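You operate a simulated robot arm through the tools that you are given. There is no shell and no other tool. Be economical: measure what you need, move in short steps, check, and stop when the job is done.

You are at the controls of a simulated two-armed robot. One attempt, no reset.

Task
Hold the blue jug on the top of the folding table steady with one hand and put the green sill clip in it with the other.
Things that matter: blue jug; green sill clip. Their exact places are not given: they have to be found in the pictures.

The check looks at the end state, three seconds after you hand in, the way a careful person would. Anything else that was tipped, shoved, dropped, spilled or broken makes it a failure.

Robot
Two 7-joint arms with two-finger parallel grippers on one trunk, on a base that drives. Base frame: it is fixed to the floor where the robot stands at the start and does not move with it; the origin is under the middle of the robot, x ahead of it, y to its left, z up; the surface under the hand at the start is at about z = 74. Units: cm, rad, N and s.
The left shoulder is at the start at [7.3, 18.2, 108.6], the right one opposite. With the tool pointing down near the work surface each hand reaches from about 28 to 74 cm from the robot's upright axis, wherever it stands, measured 20 degrees to its own side. Places, roughly: green sill clip (3x3x8 cm) [50, 10, 80]. Payload 3.91 kg a hand.
Tool frame (each hand has its own): the origin (TCP) lies between the finger pads and is the grasp point; the fingertips stand 3 cm ahead of it; z points along the fingers, y is the line along which they close. The gripper opens to 11 cm. The fingers are 2 cm wide and 1 cm thick; the gripper's body (4.8 by 11.2 cm) begins 5.5 cm behind the TCP.
Orientation is told as [roll, pitch, yaw] about the base's x, y, z axes, in that order, counted from this pose: with the fingers straight down and closing along the base's y, the tool's x points along the base's -x, its y along +y and its z along -z.

Tools
- The arms move only by the tool drive_tool. It takes "left_plan", "right_plan" or both (then of equal length, played together; a hand with none holds still); each is a list of rows, each an object of numbers (a shift or turn left out is 0, a gripper value left out holds the last): "x", "y", "z": the shift along the base's x, y, z in cm; "rx", "ry", "rz": the turn, a rotation vector about the base's x, y, z in rad; "jaw": the gripper command, from -1 (shut) to 1 (fully open), values between in proportion. In form: [{"x": .., "y": .., "z": .., "rx": .., "ry": .., "rz": .., "jaw": ..}, ...]. A call has 1 to 20 rows; each row is the pose to reach, as a shift and turn from the pose commanded when the call began. Rows are played at 5 a second. More than 5 cm and 0.15 rad between two rows, or a gripper value outside its range, and nothing of the call is played. Where a pose cannot be reached the arm comes as near as it can. A force on the tool above 40 N (or 10 N above the force at the start of the call, whichever is more), or a blocked arm, ends the call early, and 0.2 s more pass. The fingers move at their own pace (about 7.2 cm/s each) and stop on an object; they squeeze with about 44 N. The grip force told is the motor's: it shows also when the fingers shut on nothing. Time passes only in rows, and 0.2 s behind the last, so rows that repeat a pose let the fingers close. The reply holds the time, the measured pose of the TCP, the force on the tool along the base axes, the opening and the grip force, in the units named above and with some noise, with the torque about the TCP (base axes, N m) and any sound that the robot's microphone picked up.
- Cameras (640 x 400 px; columns grow to the right, rows downward): "scene" is now at [20.77, 4.45, 126.93]; the picture's right is [0.51, -0.86, 0.00], its down [-0.53, -0.31, -0.79] and it looks along [0.68, 0.40, -0.61] (base axes); focal length 234 px, centre (320, 200). "left" rides on the left gripper at [7.2, -1.7, -10.3] in its tool frame; the picture's right is [0.23, 0.97, 0.00], its down [-0.76, 0.18, -0.62] and it looks along [-0.61, 0.14, 0.78] (tool axes); focal length 222 px, centre (320, 200). "right" rides on the right gripper at [7.2, 1.7, -10.3] in its tool frame; the picture's right is [-0.23, 0.97, 0.00], its down [-0.76, -0.18, -0.62] and it looks along [-0.61, -0.14, 0.78] (tool axes); focal length 222 px, centre (320, 200).
- capture(camera): a new picture of that camera. It takes no simulated time.
- lift_body(by): slides the trunk up (or, below 0, down) by that many cm; the arms and the scene camera ride with it, the base frame stays. It gives what a move gives, with no picture.
- steer(legs): drives the robot by 1 to 6 legs, each [ahead, left, turn to the left] in cm, cm and rad, along the robot's own axes; the way and the turn of a leg run together, so that a leg with both is an arc; at most 150 cm and 3.142 rad a leg. The arms and the cameras ride along, it lands a little off, and it stops where it bumps. It gives what a move gives.
- pan_tilt(pan, tilt): turns the head with the scene camera to pan (to the left, within 1.396 rad either way) and tilt (down, from -0.506 to 1.204), counted from straight ahead of the robot. It gives what a move gives.
- probe_pixels(camera, pixels): for up to 12 pixels [column, row] of the newest picture of that camera ("zoom" is the newest enlarged one), the place [x, y, z] in the base frame of the surface seen there, good to about 0.2 cm. It takes no simulated time.
- zoom(camera, box): a new picture of the part [left, top, right, bottom] of that camera's present view, enlarged. It takes no simulated time.
- job_done(): hands the job in; it is judged then, once.

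Go step by step. Measure first, check grasps and placings, and put right what went wrong. The budget is 80 turns and 78 pictures, counting those below and the enlarged ones. Unless the task says otherwise, let go and move clear before handing in, and close with one line.

The tools are called after "Emit:" as name(argument=value, ...) on one line, values as JSON. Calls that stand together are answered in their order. drive_tool: Moves the arms, as the interface text tells. Its arguments: {"type":"object","properties":{"left_plan":{"type":"array"},"right_plan":{"type":"array"}},"required":[]} The other tools are called the same way: lift_body (by) slides the trunk up or down; steer (legs) drives the base; pan_tilt (pan, tilt) turns the head that bears the scene camera; capture (camera) takes a picture; probe_pixels (camera, pixels) gives the place of the surface under pixels of a picture; zoom (camera, box) takes an enlarged picture of a part of a camera's view; job_done () hands the job in.

At the start:

```text
t: 0.0
left_tcp_pos: [39.88, 44.6, 108.0]
left_orientation: [0.001, -0.002, 0.001]
left_contact_force: [-0.7, -0.2, 0.4]
left_ft_torque: [0.01, -0.02, 0.01]
left_width: 11.0
left_grip_force: 0.0
right_tcp_pos: [49.92, -0.09, 113.03]
right_orientation: [0.0, 0.0, 0.001]
right_contact_force: [-0.1, -0.6, 0.7]
right_ft_torque: [-0.02, -0.01, 0.03]
right_width: 11.0
right_grip_force: 0.0
trunk travel left (down, up): [-35.0, 16.4]
robot x, y, heading: [-0.07, 0.04, -0.001]
head pan, tilt: [0.532, 0.658]
```

scene: 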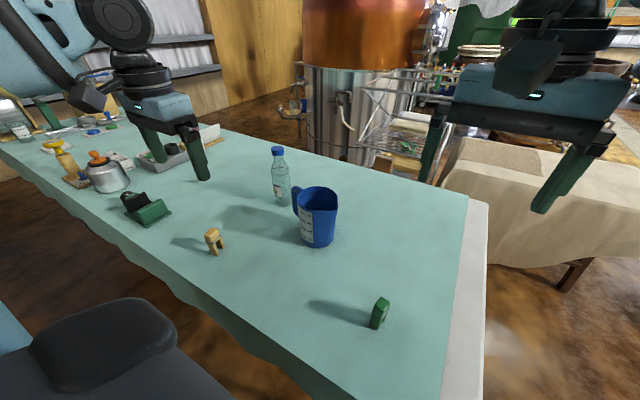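
right: 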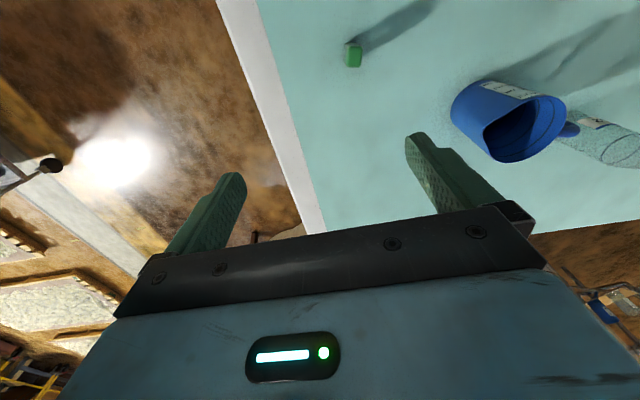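
left: 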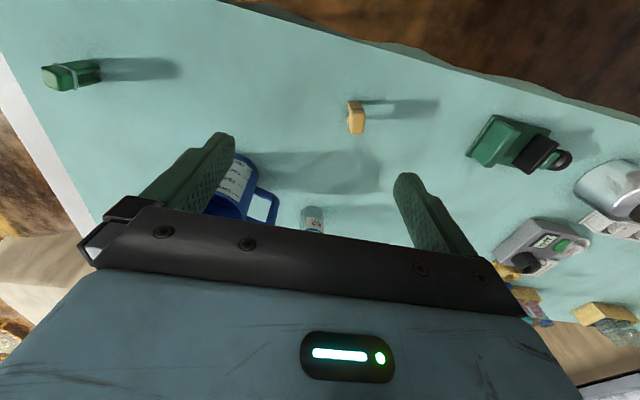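

The scene shows the blue jug around (317,217) with its handle at (297,200), and the green clip standing at (380,313). I'll enlarge and measure both.

Emit:
zoom(camera="scene", box=[240, 130, 440, 350])

Emit:
probe_pixels(camera="scene", pixels=[[380, 300], [375, 327], [386, 302], [388, 322], [317, 244], [304, 240], [333, 240], [300, 190], [336, 192], [318, 190], [297, 200], [283, 203]])

```text
1.82 times, centred on (340, 240) of scene
```

zoom: 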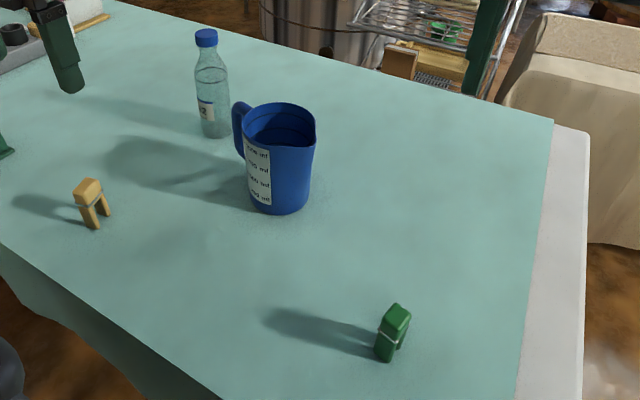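

```text
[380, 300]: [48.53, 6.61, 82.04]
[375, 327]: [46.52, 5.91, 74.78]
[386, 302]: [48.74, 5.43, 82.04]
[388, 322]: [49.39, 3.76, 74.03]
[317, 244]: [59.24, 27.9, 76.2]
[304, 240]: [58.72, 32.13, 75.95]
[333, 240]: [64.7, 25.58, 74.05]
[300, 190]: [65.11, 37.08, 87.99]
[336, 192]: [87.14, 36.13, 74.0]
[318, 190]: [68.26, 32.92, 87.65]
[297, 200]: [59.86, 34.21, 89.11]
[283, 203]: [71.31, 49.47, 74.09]
```

The zoom shows the jug's rim, with the spout on the right near (314,142) and the handle at (238,115). I'll probe the rim, the handle and the clip more finely.

Emit:
probe_pixels(camera="zoom", pixels=[[248, 135], [262, 142], [282, 148], [305, 148], [313, 138], [283, 104], [300, 107], [236, 112], [236, 140], [280, 210], [250, 200], [310, 190]])

Emit:
probe_pixels(camera="scene", pixels=[[377, 300], [383, 297], [389, 300], [383, 308], [375, 305], [380, 326], [385, 318], [373, 322], [278, 150], [281, 200]])

Emit:
zoom(camera="right", box=[320, 0, 640, 200])

```text
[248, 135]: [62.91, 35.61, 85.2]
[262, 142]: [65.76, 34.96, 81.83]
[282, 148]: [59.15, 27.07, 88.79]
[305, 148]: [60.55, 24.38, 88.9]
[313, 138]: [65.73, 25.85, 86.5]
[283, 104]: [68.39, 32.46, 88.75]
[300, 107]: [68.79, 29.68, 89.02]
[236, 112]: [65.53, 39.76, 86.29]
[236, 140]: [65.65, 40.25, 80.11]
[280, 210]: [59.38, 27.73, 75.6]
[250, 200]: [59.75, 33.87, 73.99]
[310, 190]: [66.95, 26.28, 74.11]
```

```text
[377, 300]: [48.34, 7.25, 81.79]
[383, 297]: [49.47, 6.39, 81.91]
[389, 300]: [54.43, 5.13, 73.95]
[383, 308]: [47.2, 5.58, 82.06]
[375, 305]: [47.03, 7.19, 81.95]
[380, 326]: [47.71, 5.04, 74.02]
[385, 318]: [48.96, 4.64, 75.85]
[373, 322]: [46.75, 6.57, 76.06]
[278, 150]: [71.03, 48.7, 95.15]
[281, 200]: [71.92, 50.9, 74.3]
```

```text
2.00 times, centred on (480, 100) of right
```

zoom: 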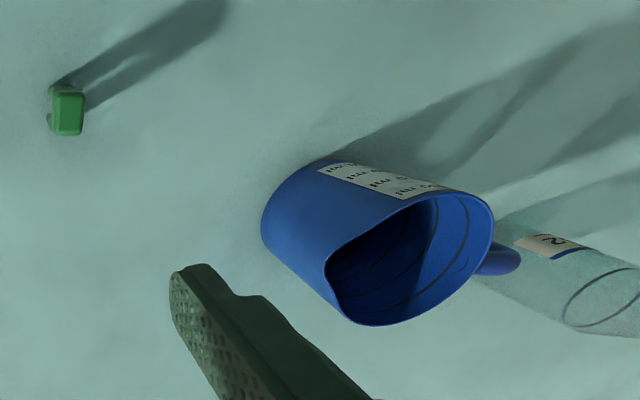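

The jug is centred near (63.5,30), its rim is at z≈89, and the handle is at (65.5,40). The clip stands at about (48.2,6.3) with its top at z≈82. The right hand can't comfortably reach the jug from here, so I'll check the table edge and the floor on my left before driving.

Emit:
probe_pixels(camera="scene", pixels=[[100, 340], [140, 305], [20, 350], [200, 385], [250, 340], [200, 280], [100, 230], [430, 395], [300, 390], [150, 215], [108, 180], [212, 245]])

Emit:
pan_tilt(pan=0.9, tilt=1.0)

Emit:
capture(camera="scene")

```text
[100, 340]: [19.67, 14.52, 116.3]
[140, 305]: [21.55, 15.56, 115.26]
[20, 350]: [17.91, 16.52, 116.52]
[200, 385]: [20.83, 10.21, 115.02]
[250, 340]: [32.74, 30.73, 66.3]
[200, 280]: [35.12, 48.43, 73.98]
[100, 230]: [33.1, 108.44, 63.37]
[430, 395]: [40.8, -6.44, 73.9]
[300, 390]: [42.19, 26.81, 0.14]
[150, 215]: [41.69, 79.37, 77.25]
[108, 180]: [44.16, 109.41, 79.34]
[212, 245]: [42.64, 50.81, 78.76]
```

```text
t: 0.8
left_tcp_pos: [39.85, 44.57, 108.04]
left_orientation: [0.001, 0.0, 0.001]
left_contact_force: [-0.3, 0.1, -0.1]
left_ft_torque: [0.02, -0.03, 0.01]
left_width: 11.0
left_grip_force: 0.1
right_tcp_pos: [49.92, -0.08, 113.1]
right_orientation: [-0.001, 0.0, -0.001]
right_contact_force: [0.5, -0.2, 0.4]
right_ft_torque: [0.01, 0.04, -0.01]
right_width: 11.02
right_grip_force: 0.0
trunk travel left (down, up): [-35.0, 16.4]
robot x, y, heading: [-0.05, -0.33, -0.001]
head pan, tilt: [0.901, 1.0]
```

```text
72 pictures are left
```

scene: 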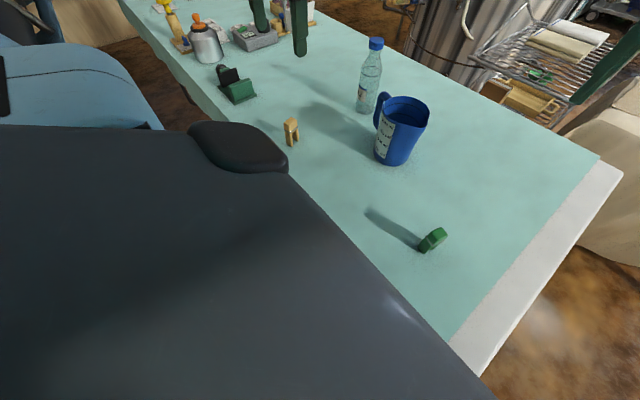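

The dark mass is my own trunk, and the table's front edge runs at about x≈34. I'll drive 28 cm left, parallel to the table, so both hands can reach the jug.

Emit:
steer(legs=[[0, 28, 0]])

Emit:
pan_tilt(pan=0.0, tilt=0.75)

Emit:
capture(camera="scene")

Emit:
capture(camera="right")

```text
t: 3.9
left_tcp_pos: [39.78, 72.6, 108.0]
left_orientation: [0.001, 0.0, 0.001]
left_contact_force: [-0.1, -0.3, 0.7]
left_ft_torque: [-0.01, -0.02, 0.02]
left_width: 11.01
left_grip_force: 0.0
right_tcp_pos: [49.84, 27.75, 113.02]
right_orientation: [0.0, 0.001, 0.0]
right_contact_force: [-1.0, -0.4, 0.7]
right_ft_torque: [0.01, 0.02, -0.02]
right_width: 11.01
right_grip_force: 0.0
trunk travel left (down, up): [-35.0, 16.4]
robot x, y, heading: [0.03, 28.1, 0.0]
head pan, tilt: [0.901, 1.0]
```

```text
t: 5.1
left_tcp_pos: [39.77, 72.67, 108.09]
left_orientation: [0.0, 0.001, 0.001]
left_contact_force: [-0.9, 1.1, 0.0]
left_ft_torque: [0.03, 0.02, 0.01]
left_width: 10.97
left_grip_force: 0.1
right_tcp_pos: [49.76, 27.8, 113.04]
right_orientation: [0.001, 0.001, 0.0]
right_contact_force: [-0.2, -0.3, -0.1]
right_ft_torque: [0.0, 0.01, -0.02]
right_width: 11.02
right_grip_force: 0.0
trunk travel left (down, up): [-35.0, 16.4]
robot x, y, heading: [0.39, 28.18, 0.004]
head pan, tilt: [0.0, 0.75]
```

```text
71 pictures are left
```

scene: 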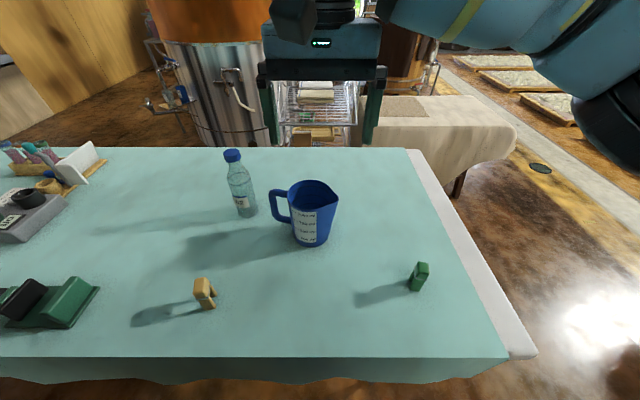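

```text
70 pictures are left
```

right: 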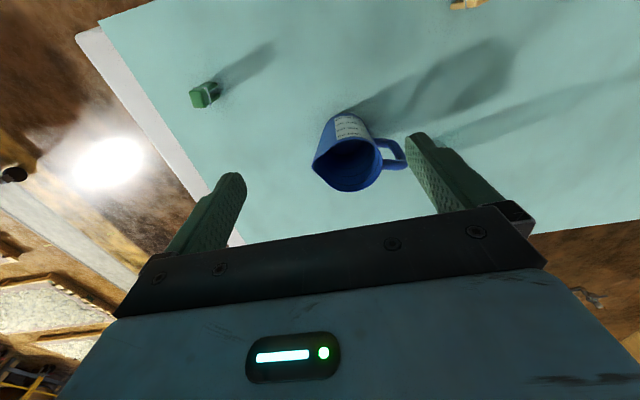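

The view is clear now: jug at (312,212), handle at (280,205), clip at (419,276). I'll zoom in and measure both.

Emit:
zoom(camera="scene", box=[210, 130, 370, 260])

Emit:
probe_pixels(camera="scene", pixels=[[272, 193], [280, 188], [288, 189], [274, 205], [275, 216], [283, 221], [290, 222], [312, 181], [338, 198], [313, 246], [290, 190], [310, 208]])

Emit:
zoom(camera="right", box=[170, 60, 430, 220])

Emit:
zoom(camera="scene", box=[387, 254, 451, 298])

Emit:
probe_pixels(camera="scene", pixels=[[417, 263], [427, 264], [423, 273], [413, 270], [412, 288], [419, 290], [426, 284], [415, 282]])

```text
3.08 times, centred on (290, 195) of scene
```

zoom: 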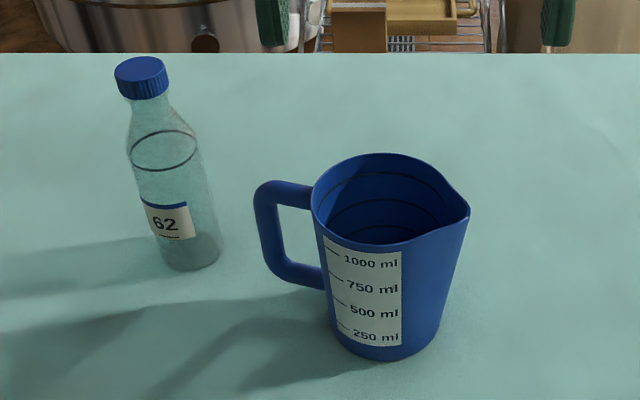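

```text
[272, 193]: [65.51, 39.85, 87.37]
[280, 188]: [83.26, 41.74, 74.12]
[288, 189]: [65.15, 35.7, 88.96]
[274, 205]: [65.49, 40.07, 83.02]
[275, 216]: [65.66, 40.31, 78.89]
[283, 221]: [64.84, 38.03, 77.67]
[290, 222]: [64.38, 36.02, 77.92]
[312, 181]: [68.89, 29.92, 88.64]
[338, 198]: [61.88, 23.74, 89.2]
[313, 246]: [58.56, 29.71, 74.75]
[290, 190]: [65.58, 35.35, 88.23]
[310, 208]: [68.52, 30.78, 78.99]
```

```text
2.46 times, centred on (300, 140) of right
```

zoom: 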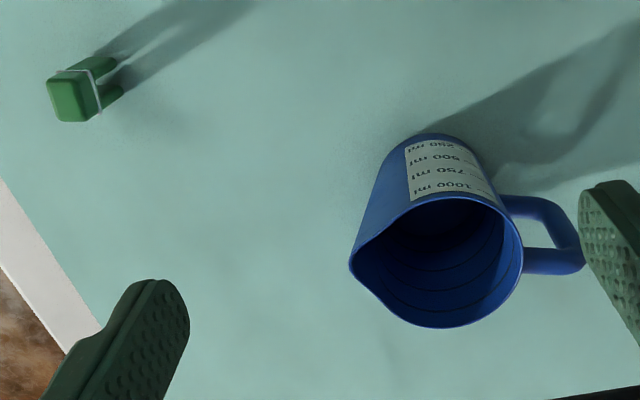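

```text
9.09 times, centred on (419, 276) of scene
```

zoom: 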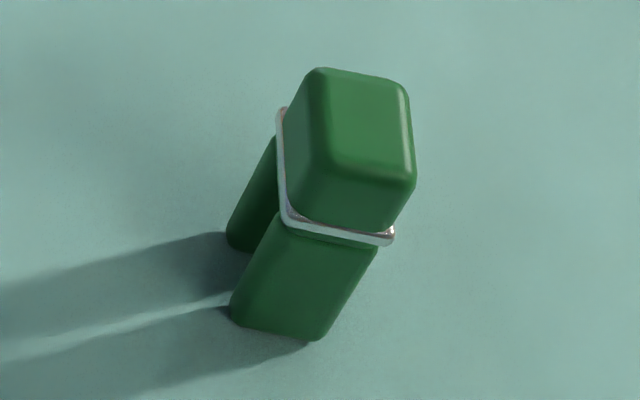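

```text
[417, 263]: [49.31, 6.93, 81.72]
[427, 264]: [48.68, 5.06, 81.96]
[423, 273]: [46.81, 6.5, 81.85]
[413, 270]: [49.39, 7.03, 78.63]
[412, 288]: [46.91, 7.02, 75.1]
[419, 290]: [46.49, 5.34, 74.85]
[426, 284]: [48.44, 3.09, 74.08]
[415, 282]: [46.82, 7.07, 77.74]
```

The handle bar is upright at about (65.5,39.7), z 78–88. The clip's top block spans roughly x 46.6–49.6 and y 4.5–7.05, and its legs are spaced along x. I'll move the right hand above the clip and look down at it.

Emit:
drive_tool(right_plan=[{"x": -0.5, "y": -4.5, "z": 0}, {"x": -1, "y": -9, "z": 0}, {"x": -1.4, "y": -13.5, "z": -1}, {"x": -1.8, "y": -18, "z": -3}, {"x": -1.8, "y": -21, "z": -6}, {"x": -1.8, "y": -22, "z": -10}, {"x": -1.8, "y": -22, "z": -14}, {"x": -1.8, "y": -22, "z": -18}, {"x": -1.8, "y": -22, "z": -18}])

Emit:
capture(camera="right")

Emit:
capture(camera="scene")

```text
t: 7.1
left_tcp_pos: [39.82, 72.56, 107.94]
left_orientation: [-0.002, 0.001, 0.002]
left_contact_force: [0.8, 0.0, 0.1]
left_ft_torque: [0.02, 0.01, 0.0]
left_width: 11.01
left_grip_force: 0.0
right_tcp_pos: [47.99, 5.78, 95.06]
right_orientation: [0.0, -0.002, 0.001]
right_contact_force: [0.0, -0.3, -0.5]
right_ft_torque: [0.0, -0.03, 0.01]
right_width: 10.98
right_grip_force: 0.0
trunk travel left (down, up): [-35.0, 16.4]
robot x, y, heading: [0.52, 27.67, 0.001]
head pan, tilt: [0.0, 0.75]
```

```text
66 pictures are left
```

right: 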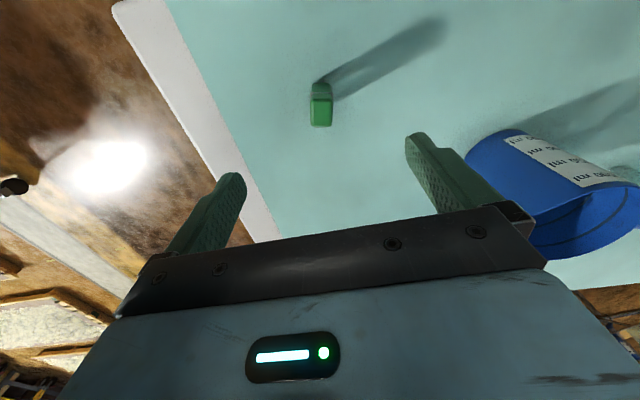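

```text
65 pictures are left
```

scene: 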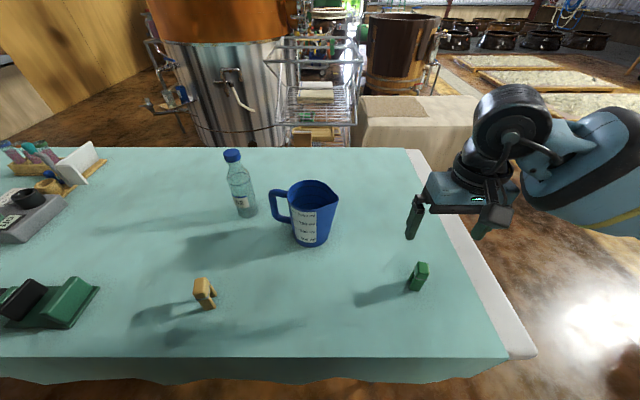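

The clip shows at (321,105) in the right camera, below and between the fingers. I'll zoom in to check its yaw and centre.

Emit:
zoom(camera="right", box=[281, 75, 361, 135])

Emit:
probe_pixels(camera="right", pixels=[[313, 101], [330, 102], [313, 124], [329, 124], [321, 112], [322, 88]])

```text
6.67 times, centred on (321, 105) of right
```

zoom: 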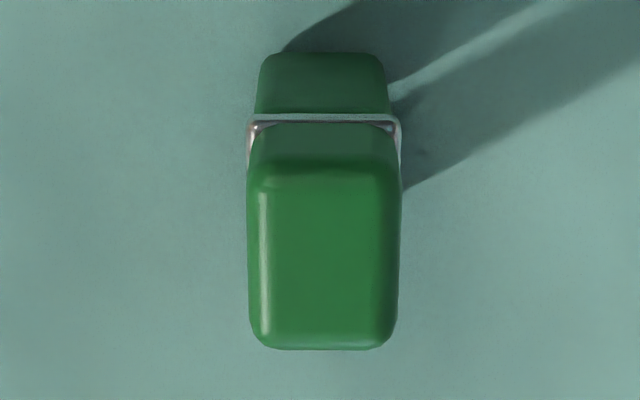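

```text
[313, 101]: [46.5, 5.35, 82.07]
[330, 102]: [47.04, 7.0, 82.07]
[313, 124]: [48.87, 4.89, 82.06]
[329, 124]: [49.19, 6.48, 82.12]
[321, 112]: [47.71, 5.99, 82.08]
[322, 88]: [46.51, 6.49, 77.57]
```

The top of the clip is centred at (47.9,5.93) and turned about -0.21 rad. I'll turn the hand by -0.21, descend to z≈79.8 and close.

Emit:
drive_tool(right_plan=[{"z": -3, "y": 0.15, "rz": -0.1}, {"z": -7, "y": 0.15, "x": -0.1, "rz": -0.21}, {"z": -11, "y": 0.15, "x": -0.1, "rz": -0.21}, {"z": -13.5, "y": 0.15, "x": -0.1, "rz": -0.21}, {"z": -15.3, "y": 0.15, "x": -0.1, "rz": -0.21}, {"z": -15.3, "y": 0.15, "x": -0.1, "rz": -0.21}])

Emit:
capture(camera="right")

```text
t: 8.5
left_tcp_pos: [39.76, 72.6, 108.04]
left_orientation: [0.0, 0.0, 0.001]
left_contact_force: [0.1, -0.1, 0.0]
left_ft_torque: [-0.02, -0.04, -0.01]
left_width: 11.02
left_grip_force: 0.1
right_tcp_pos: [48.1, 6.06, 79.85]
right_orientation: [-0.001, 0.001, -0.209]
right_contact_force: [0.4, -0.1, 0.0]
right_ft_torque: [0.03, 0.01, -0.03]
right_width: 11.01
right_grip_force: 0.1
trunk travel left (down, up): [-35.0, 16.4]
robot x, y, heading: [-0.03, 27.92, 0.001]
head pan, tilt: [0.0, 0.75]
```

```text
63 pictures are left
```

right: 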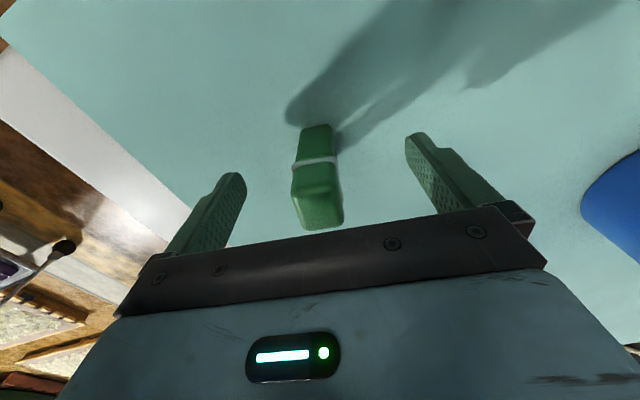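

The clip (318,200) sits between the finger pads, so I'll close and lift a little.

Emit:
drive_tool(right_plan=[{"jaw": -1}, {"jaw": -1}, {"jaw": -1}, {"jaw": -1}, {"jaw": -1}, {"jaw": -1}])

Emit:
drive_tool(right_plan=[{"z": 3}, {"z": 7}, {"z": 11}, {"z": 15}, {"z": 19}, {"z": 23}, {"z": 23}])

Emit:
capture(camera="right")

```text
t: 9.9
left_tcp_pos: [39.82, 72.44, 108.1]
left_orientation: [0.001, -0.001, 0.001]
left_contact_force: [-0.5, -1.0, -1.0]
left_ft_torque: [0.0, -0.03, -0.01]
left_width: 11.01
left_grip_force: 0.0
right_tcp_pos: [48.12, 6.06, 79.83]
right_orientation: [-0.001, 0.0, -0.21]
right_contact_force: [0.6, -0.9, -0.5]
right_ft_torque: [-0.03, -0.01, 0.02]
right_width: 2.3
right_grip_force: 44.2
trunk travel left (down, up): [-35.0, 16.4]
robot x, y, heading: [0.16, 27.97, 0.002]
head pan, tilt: [0.0, 0.75]
```

```text
t: 11.5
left_tcp_pos: [39.83, 72.59, 108.05]
left_orientation: [0.0, 0.0, 0.001]
left_contact_force: [-0.4, 0.3, -1.1]
left_ft_torque: [0.01, 0.02, -0.02]
left_width: 11.01
left_grip_force: 0.1
right_tcp_pos: [47.97, 6.0, 102.72]
right_orientation: [0.001, -0.001, -0.211]
right_contact_force: [-0.2, -0.5, 0.1]
right_ft_torque: [0.0, -0.02, 0.03]
right_width: 2.33
right_grip_force: 43.9
trunk travel left (down, up): [-35.0, 16.4]
robot x, y, heading: [-0.29, 27.92, -0.005]
head pan, tilt: [0.0, 0.75]
```

```text
62 pictures are left
```

right: 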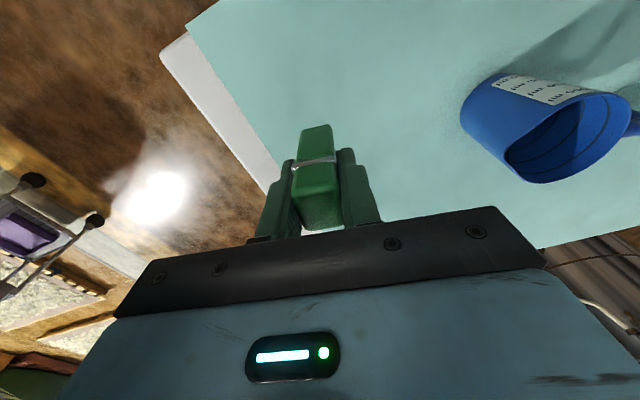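

The clip is held firmly at 2.3 cm width. Next I'll bring the left hand above the handle at z≈106, turning its yaw to -1.78 so the fingers straddle the handle plane.

Emit:
drive_tool(left_plan=[{"x": 2, "y": -2.6, "rz": -0.148, "jaw": 0.0}, {"x": 4, "y": -5.2, "rz": -0.296}, {"x": 6, "y": -7.8, "rz": -0.444}, {"x": 8, "y": -10.4, "rz": -0.592}, {"x": 10, "y": -13, "rz": -0.74}, {"x": 12, "y": -15.6, "rz": -0.888}, {"x": 14, "y": -18.2, "rz": -1.036}, {"x": 16, "y": -20.8, "rz": -1.184}, {"x": 18, "y": -23.4, "rz": -1.332}, {"x": 20, "y": -26, "rz": -1.48}, {"x": 22, "y": -28.6, "rz": -1.628}, {"x": 24, "y": -31, "rz": -1.776}, {"x": 25.5, "y": -33, "rz": -1.776}, {"x": 25.5, "y": -33, "rz": -1.776}])

Emit:
capture(camera="left")

Emit:
capture(camera="scene")

```text
t: 14.5
left_tcp_pos: [56.65, 49.38, 106.89]
left_orientation: [-0.001, 0.001, -1.775]
left_contact_force: [-0.1, 0.1, 0.5]
left_ft_torque: [0.02, -0.01, 0.02]
left_width: 5.5
left_grip_force: 0.0
left hand out of reach, approached as far as the arm can: row 9, 10, 11, 12, 13, 14
right_tcp_pos: [48.08, 6.0, 102.77]
right_orientation: [-0.001, -0.001, -0.21]
right_contact_force: [0.3, -0.3, -0.6]
right_ft_torque: [0.01, -0.01, -0.03]
right_width: 2.28
right_grip_force: 43.9
trunk travel left (down, up): [-35.0, 16.4]
robot x, y, heading: [-0.02, 28.1, -0.0]
head pan, tilt: [0.0, 0.75]
```

```text
61 pictures are left
```

left: 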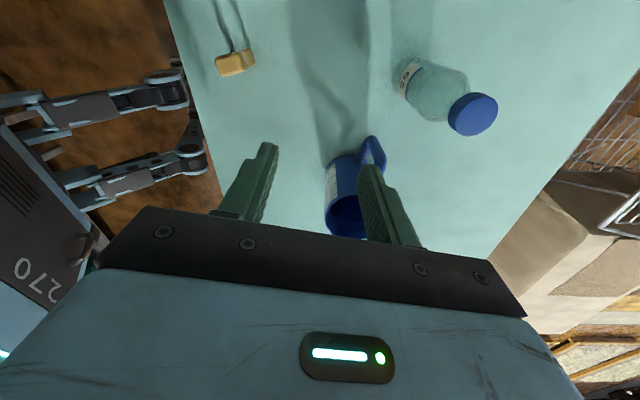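

```text
60 pictures are left
```

scene: 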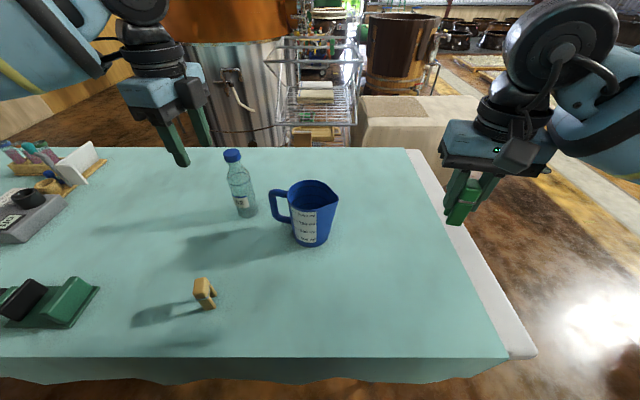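

The left arm stops short at (56.6,49.4) because it is stretched at this height. Lowering should give it more reach, so I'll come down 8 cm (tips still above jug and bottle) and see where it lands.

Emit:
drive_tool(left_plan=[{"z": -4}, {"z": -8}, {"z": -8}, {"z": -8}])

```text
t: 15.5
left_tcp_pos: [56.53, 49.14, 99.27]
left_orientation: [0.0, -0.001, -1.775]
left_contact_force: [0.4, -1.0, 0.9]
left_ft_torque: [-0.04, 0.02, -0.04]
left_width: 5.49
left_grip_force: 0.1
right_tcp_pos: [48.02, 5.93, 102.66]
right_orientation: [0.0, -0.001, -0.21]
right_contact_force: [-1.3, 0.4, 0.0]
right_ft_torque: [0.02, 0.01, 0.03]
right_width: 2.32
right_grip_force: 44.1
trunk travel left (down, up): [-35.0, 16.4]
robot x, y, heading: [-0.08, 27.98, 0.003]
head pan, tilt: [0.0, 0.75]
```

Commands are re-based to the nearest reached pose. Now I'll shift by +8.8 in x and -9.6 in y at this lower height.

Emit:
drive_tool(left_plan=[{"x": 0, "y": -3}, {"x": 2, "y": -6.5}, {"x": 4.5, "y": -9.6}, {"x": 7, "y": -9.6}, {"x": 8.8, "y": -9.6}, {"x": 8.8, "y": -9.6}])

Emit:
capture(camera="left")

Emit:
capture(camera="scene")

```text
t: 16.9
left_tcp_pos: [56.9, 46.34, 99.35]
left_orientation: [0.001, 0.001, -1.775]
left_contact_force: [0.4, -0.4, -0.1]
left_ft_torque: [0.0, -0.03, 0.01]
left_width: 5.5
left_grip_force: 0.1
left hand out of reach, approached as far as the arm can: row 2, 3, 4, 5, 6
right_tcp_pos: [48.0, 5.93, 102.69]
right_orientation: [0.0, 0.001, -0.211]
right_contact_force: [0.4, -0.5, 0.0]
right_ft_torque: [0.03, 0.01, 0.01]
right_width: 2.32
right_grip_force: 43.6
trunk travel left (down, up): [-35.0, 16.4]
robot x, y, heading: [0.18, 28.02, 0.0]
head pan, tilt: [0.0, 0.75]
```

```text
59 pictures are left
```

left: 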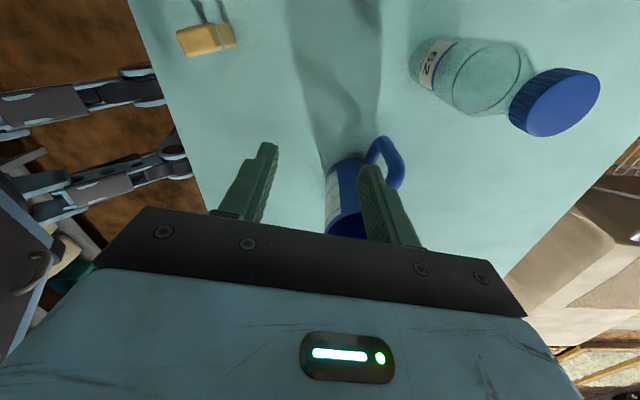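

```text
58 pictures are left
```

scene: 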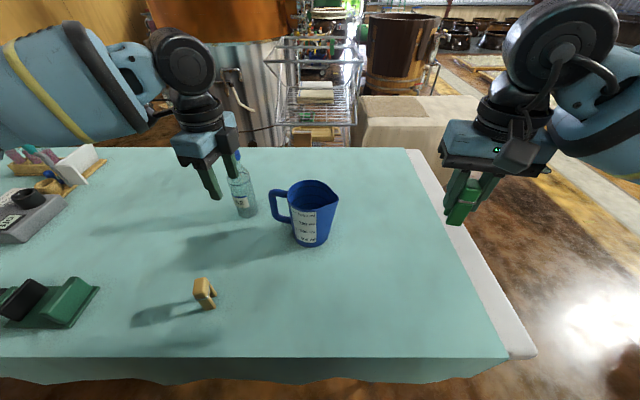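

The stall isn't at the edge of the rated reach, so I suspect the wrist yaw. I'll test by backing the yaw off 0.6 while making the same shift at z≈99.

Emit:
drive_tool(left_plan=[{"rz": 0.15}, {"rz": 0.3}, {"rz": 0.45}, {"rz": 0.6}, {"x": 2, "y": -3, "rz": 0.6}, {"x": 5, "y": -6, "rz": 0.6}, {"x": 8.4, "y": -6.6, "rz": 0.6}, {"x": 8.4, "y": -6.6, "rz": 0.6}])

```text
t: 18.7
left_tcp_pos: [56.88, 46.71, 99.45]
left_orientation: [0.0, 0.0, -1.176]
left_contact_force: [-0.7, -0.7, -0.2]
left_ft_torque: [0.0, -0.01, 0.04]
left_width: 5.48
left_grip_force: 0.0
left hand out of reach, approached as far as the arm can: row 5, 6, 7, 8
right_tcp_pos: [48.0, 5.93, 102.81]
right_orientation: [0.0, -0.001, -0.208]
right_contact_force: [-0.5, 0.1, 0.2]
right_ft_torque: [0.03, 0.02, -0.03]
right_width: 2.3
right_grip_force: 43.5
trunk travel left (down, up): [-35.0, 16.4]
robot x, y, heading: [0.47, 27.98, -0.002]
head pan, tilt: [0.0, 0.75]
```

Yaw isn't the limit, so it looks like height relative to the shoulder. I'll raise the trunk 14 cm and then bring the left hand down and forward.

Emit:
lift_body(by=14)

Emit:
drive_tool(left_plan=[{"z": -4.5, "rz": -0.15}, {"z": -9, "rz": -0.3}, {"z": -13, "rz": -0.45}, {"z": -13, "rz": -0.6}, {"x": 2, "y": -3, "z": -13, "rz": -0.6}, {"x": 5, "y": -6, "z": -13, "rz": -0.6}, {"x": 8.4, "y": -7, "z": -13, "rz": -0.6}, {"x": 8.4, "y": -7, "z": -13, "rz": -0.6}])

```text
t: 20.4
left_tcp_pos: [52.86, 46.6, 128.29]
left_orientation: [0.251, -0.103, -1.187]
left_contact_force: [1.1, 1.1, -0.5]
left_ft_torque: [0.02, 0.0, 0.01]
left_width: 5.52
left_grip_force: 0.1
right_tcp_pos: [48.03, 5.93, 116.62]
right_orientation: [-0.002, 0.002, -0.209]
right_contact_force: [1.4, -1.1, 0.0]
right_ft_torque: [0.02, 0.02, 0.0]
right_width: 2.31
right_grip_force: 44.6
trunk travel left (down, up): [-49.0, 2.4]
robot x, y, heading: [0.03, 27.82, -0.0]
head pan, tilt: [0.0, 0.75]
```

```text
t: 22.2
left_tcp_pos: [55.99, 43.22, 115.33]
left_orientation: [0.253, -0.106, -1.787]
left_contact_force: [-0.8, -0.5, 0.4]
left_ft_torque: [0.0, 0.05, -0.05]
left_width: 5.48
left_grip_force: 0.1
left hand out of reach, approached as far as the arm can: row 6, 7, 8
right_tcp_pos: [48.0, 5.98, 116.74]
right_orientation: [-0.001, -0.001, -0.21]
right_contact_force: [-0.6, 1.0, -0.3]
right_ft_torque: [0.01, -0.03, 0.0]
right_width: 2.32
right_grip_force: 44.5
trunk travel left (down, up): [-49.0, 2.4]
robot x, y, heading: [0.5, 27.76, 0.002]
head pan, tilt: [0.0, 0.75]
```

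The lift swung the left hand up and tilted it to roll 0.25, pitch -0.10, so its configuration changed. I'll look before going on.

Emit:
capture(camera="scene")

Emit:
capture(camera="left")

```text
57 pictures are left
```

scene: 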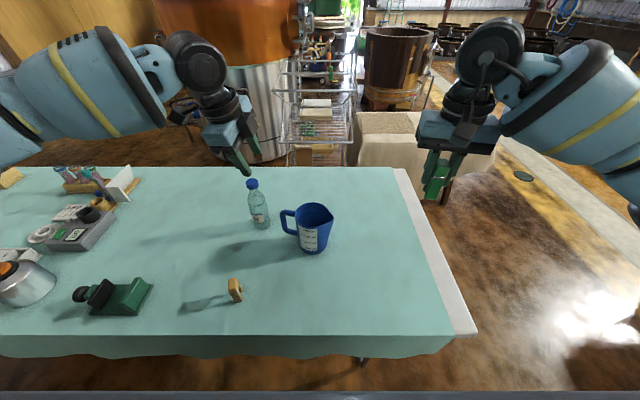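

```text
56 pictures are left
```

left: 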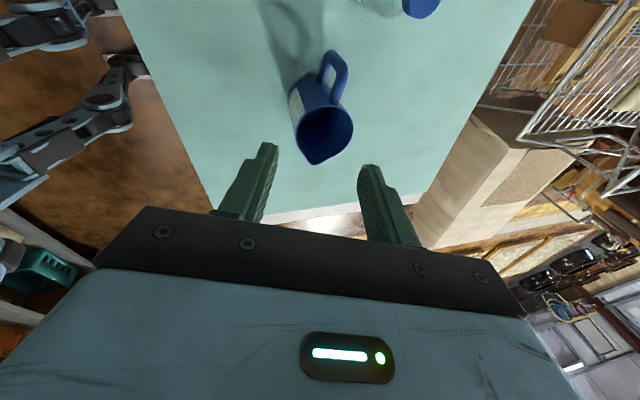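

Nothing on the table has moved. The hand has a useful small lean (wrist toward +y) plus an unwanted x-tilt. I'll lower to z≈99 here, take out the x-tilt with ry +0.22, then try going forward.

Emit:
drive_tool(left_plan=[{"z": -4, "ry": 0.1}, {"z": -8, "ry": 0.22}, {"z": -12, "ry": 0.22}, {"z": -16, "ry": 0.22}, {"z": -16, "x": 3, "y": -1, "ry": 0.22}, {"z": -16, "x": 6, "y": -2, "ry": 0.22}, {"z": -16, "x": 9.3, "y": -3, "ry": 0.22}, {"z": -16, "x": 9.3, "y": -3, "ry": 0.22}])

Emit:
capture(camera="left")

Emit:
capture(camera="scene")

```text
t: 24.0
left_tcp_pos: [55.41, 47.73, 103.16]
left_orientation: [0.037, -0.151, -1.76]
left_contact_force: [0.1, -0.2, -0.4]
left_ft_torque: [-0.01, -0.01, -0.01]
left_width: 5.5
left_grip_force: 0.0
left hand out of reach, approached as far as the arm can: row 1, 2, 3, 4, 5, 6, 7, 8
right_tcp_pos: [47.89, 6.01, 116.67]
right_orientation: [0.001, 0.0, -0.209]
right_contact_force: [-0.1, 0.0, -0.4]
right_ft_torque: [0.03, -0.03, -0.02]
right_width: 2.3
right_grip_force: 44.1
trunk travel left (down, up): [-49.0, 2.4]
robot x, y, heading: [0.13, 28.02, 0.002]
head pan, tilt: [0.0, 0.75]
```

```text
55 pictures are left
```

left: 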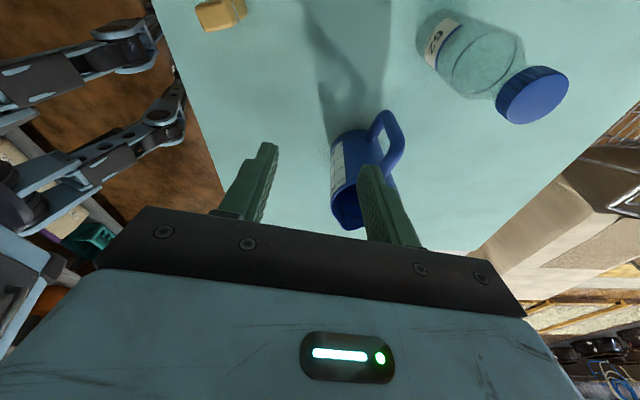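

```text
54 pictures are left
```

scene: 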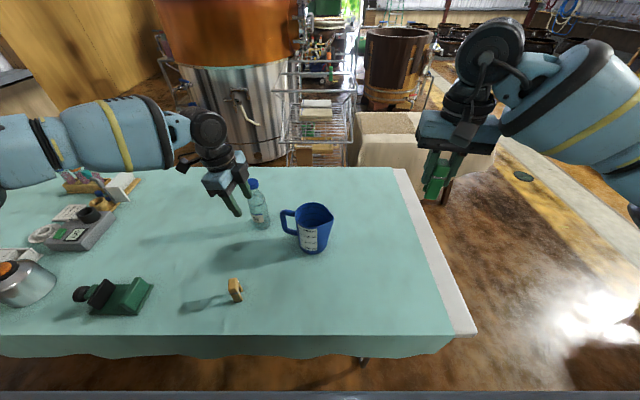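

The left arm is stuck in a limited posture. Before choosing the opposite yaw (+1.36), I'll zoom on both grippers to see how far anything sticks out on the camera side.

Emit:
zoom(camera="scene", box=[390, 10, 550, 210])

Emit:
zoom(camera="scene", box=[150, 90, 350, 260])

```text
2.00 times, centred on (470, 110) of scene
```

zoom: 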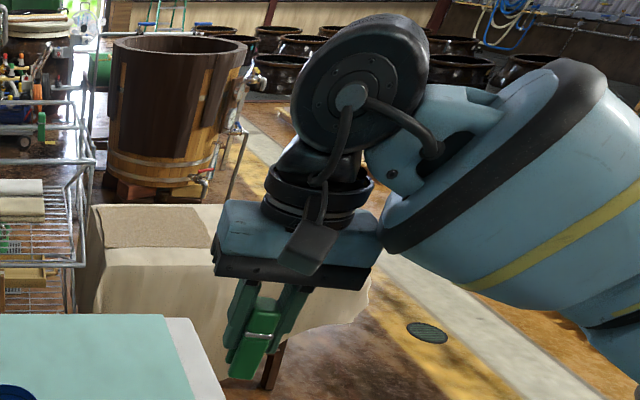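

```text
2.35 times, centred on (250, 175) of scene
```

zoom: 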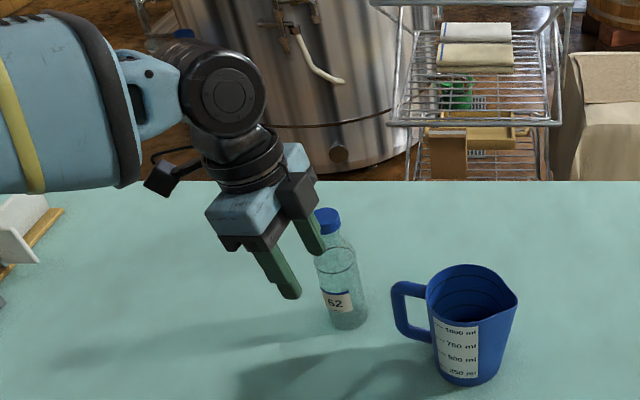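

There is a small camera box on a bracket on the tool's x side, now on the bottle side. I'll back off and unwind the left yaw to 0 to reset the arm's posture, then test reach from there.

Emit:
drive_tool(left_plan=[{"x": -2, "y": 2, "rz": 0.147}, {"x": -4, "y": 4, "rz": 0.294}, {"x": -6, "y": 6, "rz": 0.441}, {"x": -8, "y": 8, "rz": 0.588}, {"x": -10, "y": 10, "rz": 0.735}, {"x": -12, "y": 12, "rz": 0.882}, {"x": -12, "y": 12, "rz": 1.029}, {"x": -12, "y": 12, "rz": 1.176}, {"x": -12, "y": 12, "rz": 1.323}, {"x": -12, "y": 12, "rz": 1.47}, {"x": -12, "y": 12, "rz": 1.617}, {"x": -12, "y": 12, "rz": 1.76}, {"x": -12, "y": 12, "rz": 1.76}])

Emit:
capture(camera="scene")

```text
t: 26.8
left_tcp_pos: [43.56, 59.92, 102.75]
left_orientation: [0.037, -0.15, 0.001]
left_contact_force: [0.3, 0.3, 0.1]
left_ft_torque: [0.03, 0.01, -0.01]
left_width: 5.47
left_grip_force: 0.0
right_tcp_pos: [48.01, 5.9, 116.7]
right_orientation: [0.0, 0.0, -0.209]
right_contact_force: [-0.4, -0.3, -0.7]
right_ft_torque: [-0.01, 0.0, 0.02]
right_width: 2.3
right_grip_force: 44.2
trunk travel left (down, up): [-49.0, 2.4]
robot x, y, heading: [0.24, 27.57, 0.001]
head pan, tilt: [0.0, 0.75]
```

```text
51 pictures are left
```

scene: 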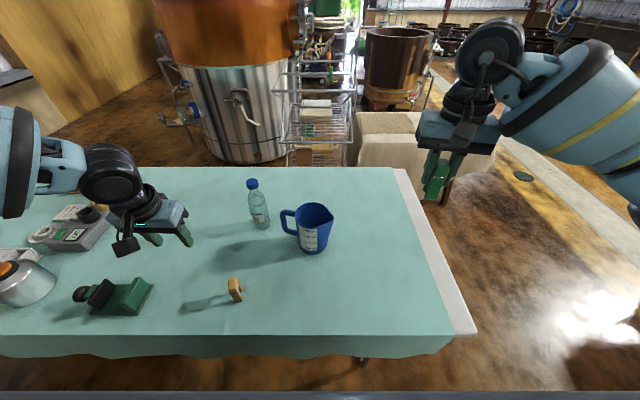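

Now at yaw 0. I'll level the tool and try reaching (62,42,100) to see whether the position itself is reachable.

Emit:
drive_tool(left_plan=[{"x": 2, "y": -3, "ry": 0.1, "rx": -0.02}, {"x": 5, "y": -6, "z": -1, "ry": 0.15, "rx": -0.037}, {"x": 8, "y": -9, "z": -3, "ry": 0.15, "rx": -0.037}, {"x": 11, "y": -12, "z": -3, "ry": 0.15, "rx": -0.037}, {"x": 14, "y": -15, "z": -3, "ry": 0.15, "rx": -0.037}, {"x": 16, "y": -18, "z": -3, "ry": 0.15, "rx": -0.037}, {"x": 18.5, "y": -19, "z": -3, "ry": 0.15, "rx": -0.037}, {"x": 18.5, "y": -19, "z": -3, "ry": 0.15, "rx": -0.037}])

```text
t: 28.6
left_tcp_pos: [53.81, 48.85, 102.32]
left_orientation: [-0.004, 0.0, 0.002]
left_contact_force: [0.0, 0.7, 0.3]
left_ft_torque: [0.0, -0.03, -0.02]
left_width: 5.5
left_grip_force: 0.1
left hand out of reach, approached as far as the arm can: row 4, 5, 6, 7, 8
right_tcp_pos: [47.97, 5.95, 116.82]
right_orientation: [0.0, -0.001, -0.209]
right_contact_force: [0.5, 0.5, 0.5]
right_ft_torque: [0.02, -0.02, 0.01]
right_width: 2.32
right_grip_force: 43.9
trunk travel left (down, up): [-49.0, 2.4]
robot x, y, heading: [0.15, 28.12, 0.002]
head pan, tilt: [0.0, 0.75]
```

The yaw doesn't matter: the limit is again near x≈54–57, y≈46–49. I'll find out which direction is blocked by trying straight ahead (+x, slightly +y, safe height, bottle top at 96), then straight inward.

Emit:
drive_tool(left_plan=[{"x": 0, "y": 3}, {"x": 3, "y": 5}, {"x": 6, "y": 5}, {"x": 6, "y": 5}])

Emit:
drive_tool(left_plan=[{"x": -4}, {"x": -8}, {"x": -10, "y": -3}, {"x": -10, "y": -7}, {"x": -10, "y": -11}, {"x": -10, "y": -15}, {"x": -10, "y": -15}])

```text
t: 29.6
left_tcp_pos: [57.88, 54.54, 102.76]
left_orientation: [-0.001, 0.0, 0.002]
left_contact_force: [0.0, -0.1, -0.2]
left_ft_torque: [-0.01, -0.01, -0.02]
left_width: 5.49
left_grip_force: 0.0
left hand out of reach, approached as far as the arm can: row 3, 4
right_tcp_pos: [47.91, 6.1, 116.79]
right_orientation: [0.001, 0.001, -0.21]
right_contact_force: [0.1, 0.0, 0.4]
right_ft_torque: [0.01, 0.05, 0.02]
right_width: 2.28
right_grip_force: 44.4
trunk travel left (down, up): [-49.0, 2.4]
robot x, y, heading: [0.14, 28.19, -0.003]
head pan, tilt: [0.0, 0.75]
```

```text
t: 31.2
left_tcp_pos: [46.28, 42.62, 103.26]
left_orientation: [-0.002, 0.0, 0.003]
left_contact_force: [-0.2, 0.8, -0.1]
left_ft_torque: [-0.01, 0.01, 0.01]
left_width: 5.51
left_grip_force: 0.2
left hand out of reach, approached as far as the arm can: row 5, 6, 7
right_tcp_pos: [48.06, 6.05, 116.78]
right_orientation: [0.0, 0.0, -0.21]
right_contact_force: [0.0, 0.8, -0.9]
right_ft_torque: [0.01, -0.01, -0.02]
right_width: 2.3
right_grip_force: 44.4
trunk travel left (down, up): [-49.0, 2.4]
robot x, y, heading: [-0.19, 27.8, -0.005]
head pan, tilt: [0.0, 0.75]
```

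The block is on moving inward (y-) with the present arm posture, not on distance. Moving the base right and closer should fix this, so I'll look down to check clearance to the table.

Emit:
pan_tilt(pan=0.0, tilt=1.2)

Emit:
capture(camera="scene")

Emit:
capture(camera="left")

```text
t: 32.1
left_tcp_pos: [46.22, 42.55, 103.18]
left_orientation: [-0.003, 0.001, 0.004]
left_contact_force: [-0.7, 0.2, 0.0]
left_ft_torque: [-0.01, 0.02, -0.03]
left_width: 5.49
left_grip_force: 0.0
right_tcp_pos: [47.87, 5.97, 116.72]
right_orientation: [0.0, 0.0, -0.21]
right_contact_force: [0.6, -0.3, 0.3]
right_ft_torque: [-0.02, 0.01, 0.01]
right_width: 2.28
right_grip_force: 44.3
trunk travel left (down, up): [-49.0, 2.4]
robot x, y, heading: [-0.12, 28.2, -0.002]
head pan, tilt: [0.0, 1.201]
```

```text
50 pictures are left
```

scene: 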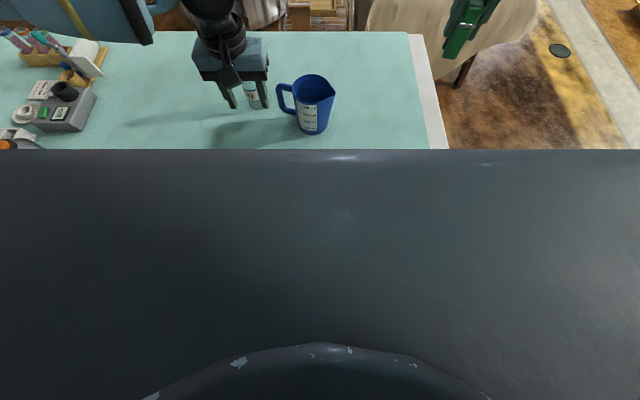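

```text
49 pictures are left
```

left: 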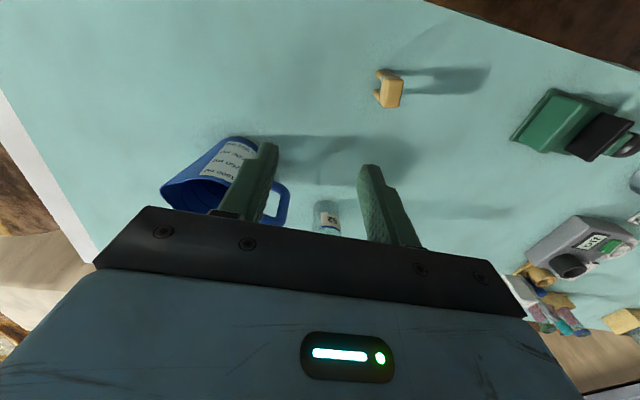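

To judge forward clearance I'll pull the left hand back and turn its camera to look along the table's front edge.

Emit:
drive_tool(left_plan=[{"x": -2, "y": 4, "rz": -0.14}, {"x": -4, "y": 8, "rz": -0.28}, {"x": -6, "y": 12, "rz": -0.42}, {"x": -6, "y": 16, "rz": -0.56}, {"x": -6, "y": 18, "rz": -0.7}, {"x": -6, "y": 18, "rz": -0.84}, {"x": -6, "y": 18, "rz": -0.98}, {"x": -6, "y": 18, "rz": -1.12}, {"x": -6, "y": 18, "rz": -1.26}, {"x": -6, "y": 18, "rz": -1.4}, {"x": -6, "y": 18, "rz": -1.5}])

Emit:
capture(camera="left")

Emit:
probe_pixels(camera="left", pixels=[[20, 20], [60, 60], [100, 100], [140, 140], [60, 150], [20, 100], [20, 180], [100, 180], [200, 60], [240, 120], [180, 160], [160, 60]])

```text
t: 34.5
left_tcp_pos: [40.17, 60.48, 103.47]
left_orientation: [-0.002, 0.002, -1.501]
left_contact_force: [0.1, 0.3, -0.2]
left_ft_torque: [-0.03, -0.01, -0.01]
left_width: 5.48
left_grip_force: 0.1
right_tcp_pos: [47.94, 5.98, 116.61]
right_orientation: [-0.002, -0.002, -0.211]
right_contact_force: [0.4, -0.3, -1.3]
right_ft_torque: [-0.02, -0.01, 0.0]
right_width: 2.3
right_grip_force: 43.3
trunk travel left (down, up): [-49.0, 2.4]
robot x, y, heading: [-0.25, 28.47, -0.002]
head pan, tilt: [0.0, 1.201]
```

```text
48 pictures are left
```

left: 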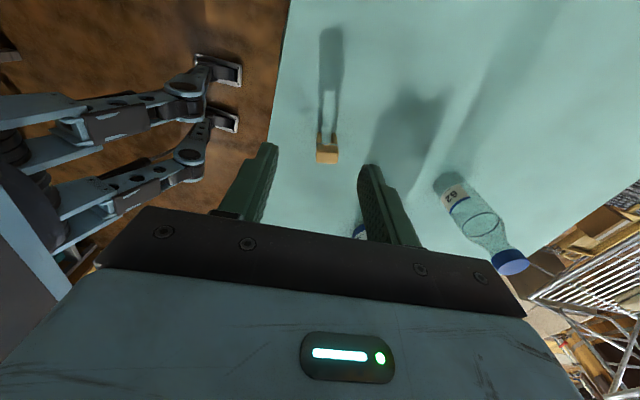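

```text
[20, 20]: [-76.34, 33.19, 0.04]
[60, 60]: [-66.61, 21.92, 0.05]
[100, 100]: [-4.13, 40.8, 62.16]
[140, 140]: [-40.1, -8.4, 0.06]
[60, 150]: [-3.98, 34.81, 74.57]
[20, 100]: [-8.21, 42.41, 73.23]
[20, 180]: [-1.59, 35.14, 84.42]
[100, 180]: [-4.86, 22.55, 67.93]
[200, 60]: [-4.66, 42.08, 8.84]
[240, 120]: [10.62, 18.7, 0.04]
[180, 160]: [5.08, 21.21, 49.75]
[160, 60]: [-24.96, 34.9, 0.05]
```

What shows at left is my own legs, with knees and feet at x≈5–10, while the table edge is at x≈34, so there's room. I'll drive 12 cm right, then 9 cm ahead. That leaves the handle about 20° to my left.

Emit:
steer(legs=[[0, -12, 0], [9, 0, 0]])

Emit:
pan_tilt(pan=0.2, tilt=0.75)

Emit:
drive_tool(left_plan=[{"rz": -0.14}, {"rz": -0.28, "x": 2, "y": 0}, {"rz": -0.28, "x": 5, "y": -2}, {"rz": -0.28, "x": 8, "y": -4.5}, {"rz": -0.28, "x": 11, "y": -7}, {"rz": -0.28, "x": 14, "y": -8.5}, {"rz": -0.28, "x": 16, "y": -8.5}, {"rz": -0.28, "x": 16, "y": -8.5}])

Emit:
capture(camera="scene")

```text
t: 36.9
left_tcp_pos: [48.99, 48.28, 103.32]
left_orientation: [-0.002, 0.002, -1.495]
left_contact_force: [-0.4, -0.7, -0.3]
left_ft_torque: [-0.01, 0.0, 0.02]
left_width: 5.5
left_grip_force: 0.0
right_tcp_pos: [56.79, -6.22, 116.75]
right_orientation: [0.001, -0.001, -0.208]
right_contact_force: [0.4, -0.2, -0.3]
right_ft_torque: [0.0, 0.01, 0.01]
right_width: 2.29
right_grip_force: 43.7
trunk travel left (down, up): [-49.0, 2.4]
robot x, y, heading: [8.44, 15.3, -0.0]
head pan, tilt: [0.0, 1.201]
```

```text
t: 37.8
left_tcp_pos: [48.96, 48.27, 103.3]
left_orientation: [-0.002, -0.001, -1.495]
left_contact_force: [0.7, 0.5, 1.1]
left_ft_torque: [-0.01, -0.03, 0.0]
left_width: 5.49
left_grip_force: 0.1
right_tcp_pos: [56.77, -6.24, 116.72]
right_orientation: [0.0, -0.002, -0.207]
right_contact_force: [0.3, 0.4, 1.0]
right_ft_torque: [0.01, -0.01, 0.01]
right_width: 2.32
right_grip_force: 44.1
trunk travel left (down, up): [-49.0, 2.4]
robot x, y, heading: [8.72, 15.42, 0.002]
head pan, tilt: [0.201, 0.75]
```

```text
t: 39.6
left_tcp_pos: [64.88, 39.89, 103.34]
left_orientation: [-0.002, 0.001, -1.774]
left_contact_force: [0.2, 0.2, -1.5]
left_ft_torque: [0.01, 0.04, -0.02]
left_width: 5.5
left_grip_force: 0.0
right_tcp_pos: [56.72, -6.24, 116.83]
right_orientation: [0.001, -0.002, -0.208]
right_contact_force: [0.7, 0.8, -0.4]
right_ft_torque: [0.02, 0.03, 0.0]
right_width: 2.31
right_grip_force: 43.8
trunk travel left (down, up): [-49.0, 2.4]
robot x, y, heading: [8.59, 15.63, -0.001]
head pan, tilt: [0.201, 0.75]
```

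```text
47 pictures are left
```

scene: 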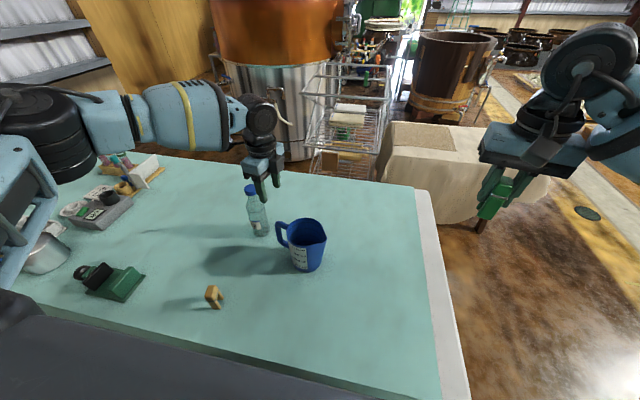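

The left hand now reaches (64.9,39.9,103.3), above the handle. I'll look through the left camera and re-measure the handle.

Emit:
capture(camera="left")

Emit:
zoom(camera="scene", box=[220, 160, 350, 290])

```text
46 pictures are left
```

left: 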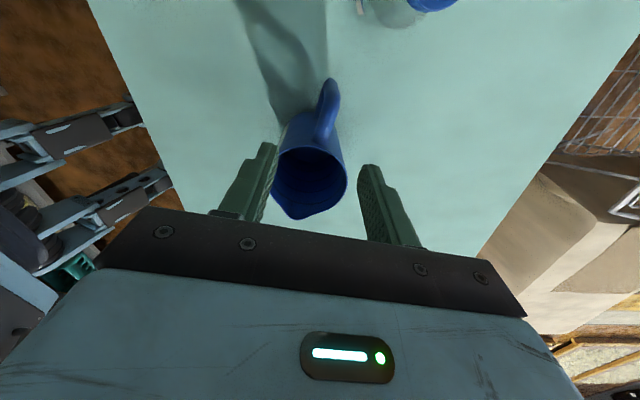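

```text
3.08 times, centred on (285, 225) of scene
```

zoom: 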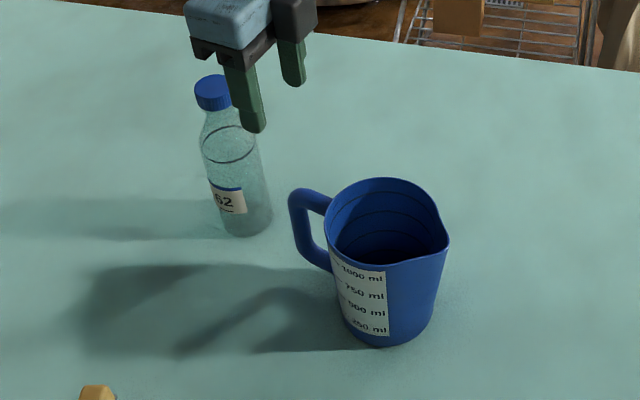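

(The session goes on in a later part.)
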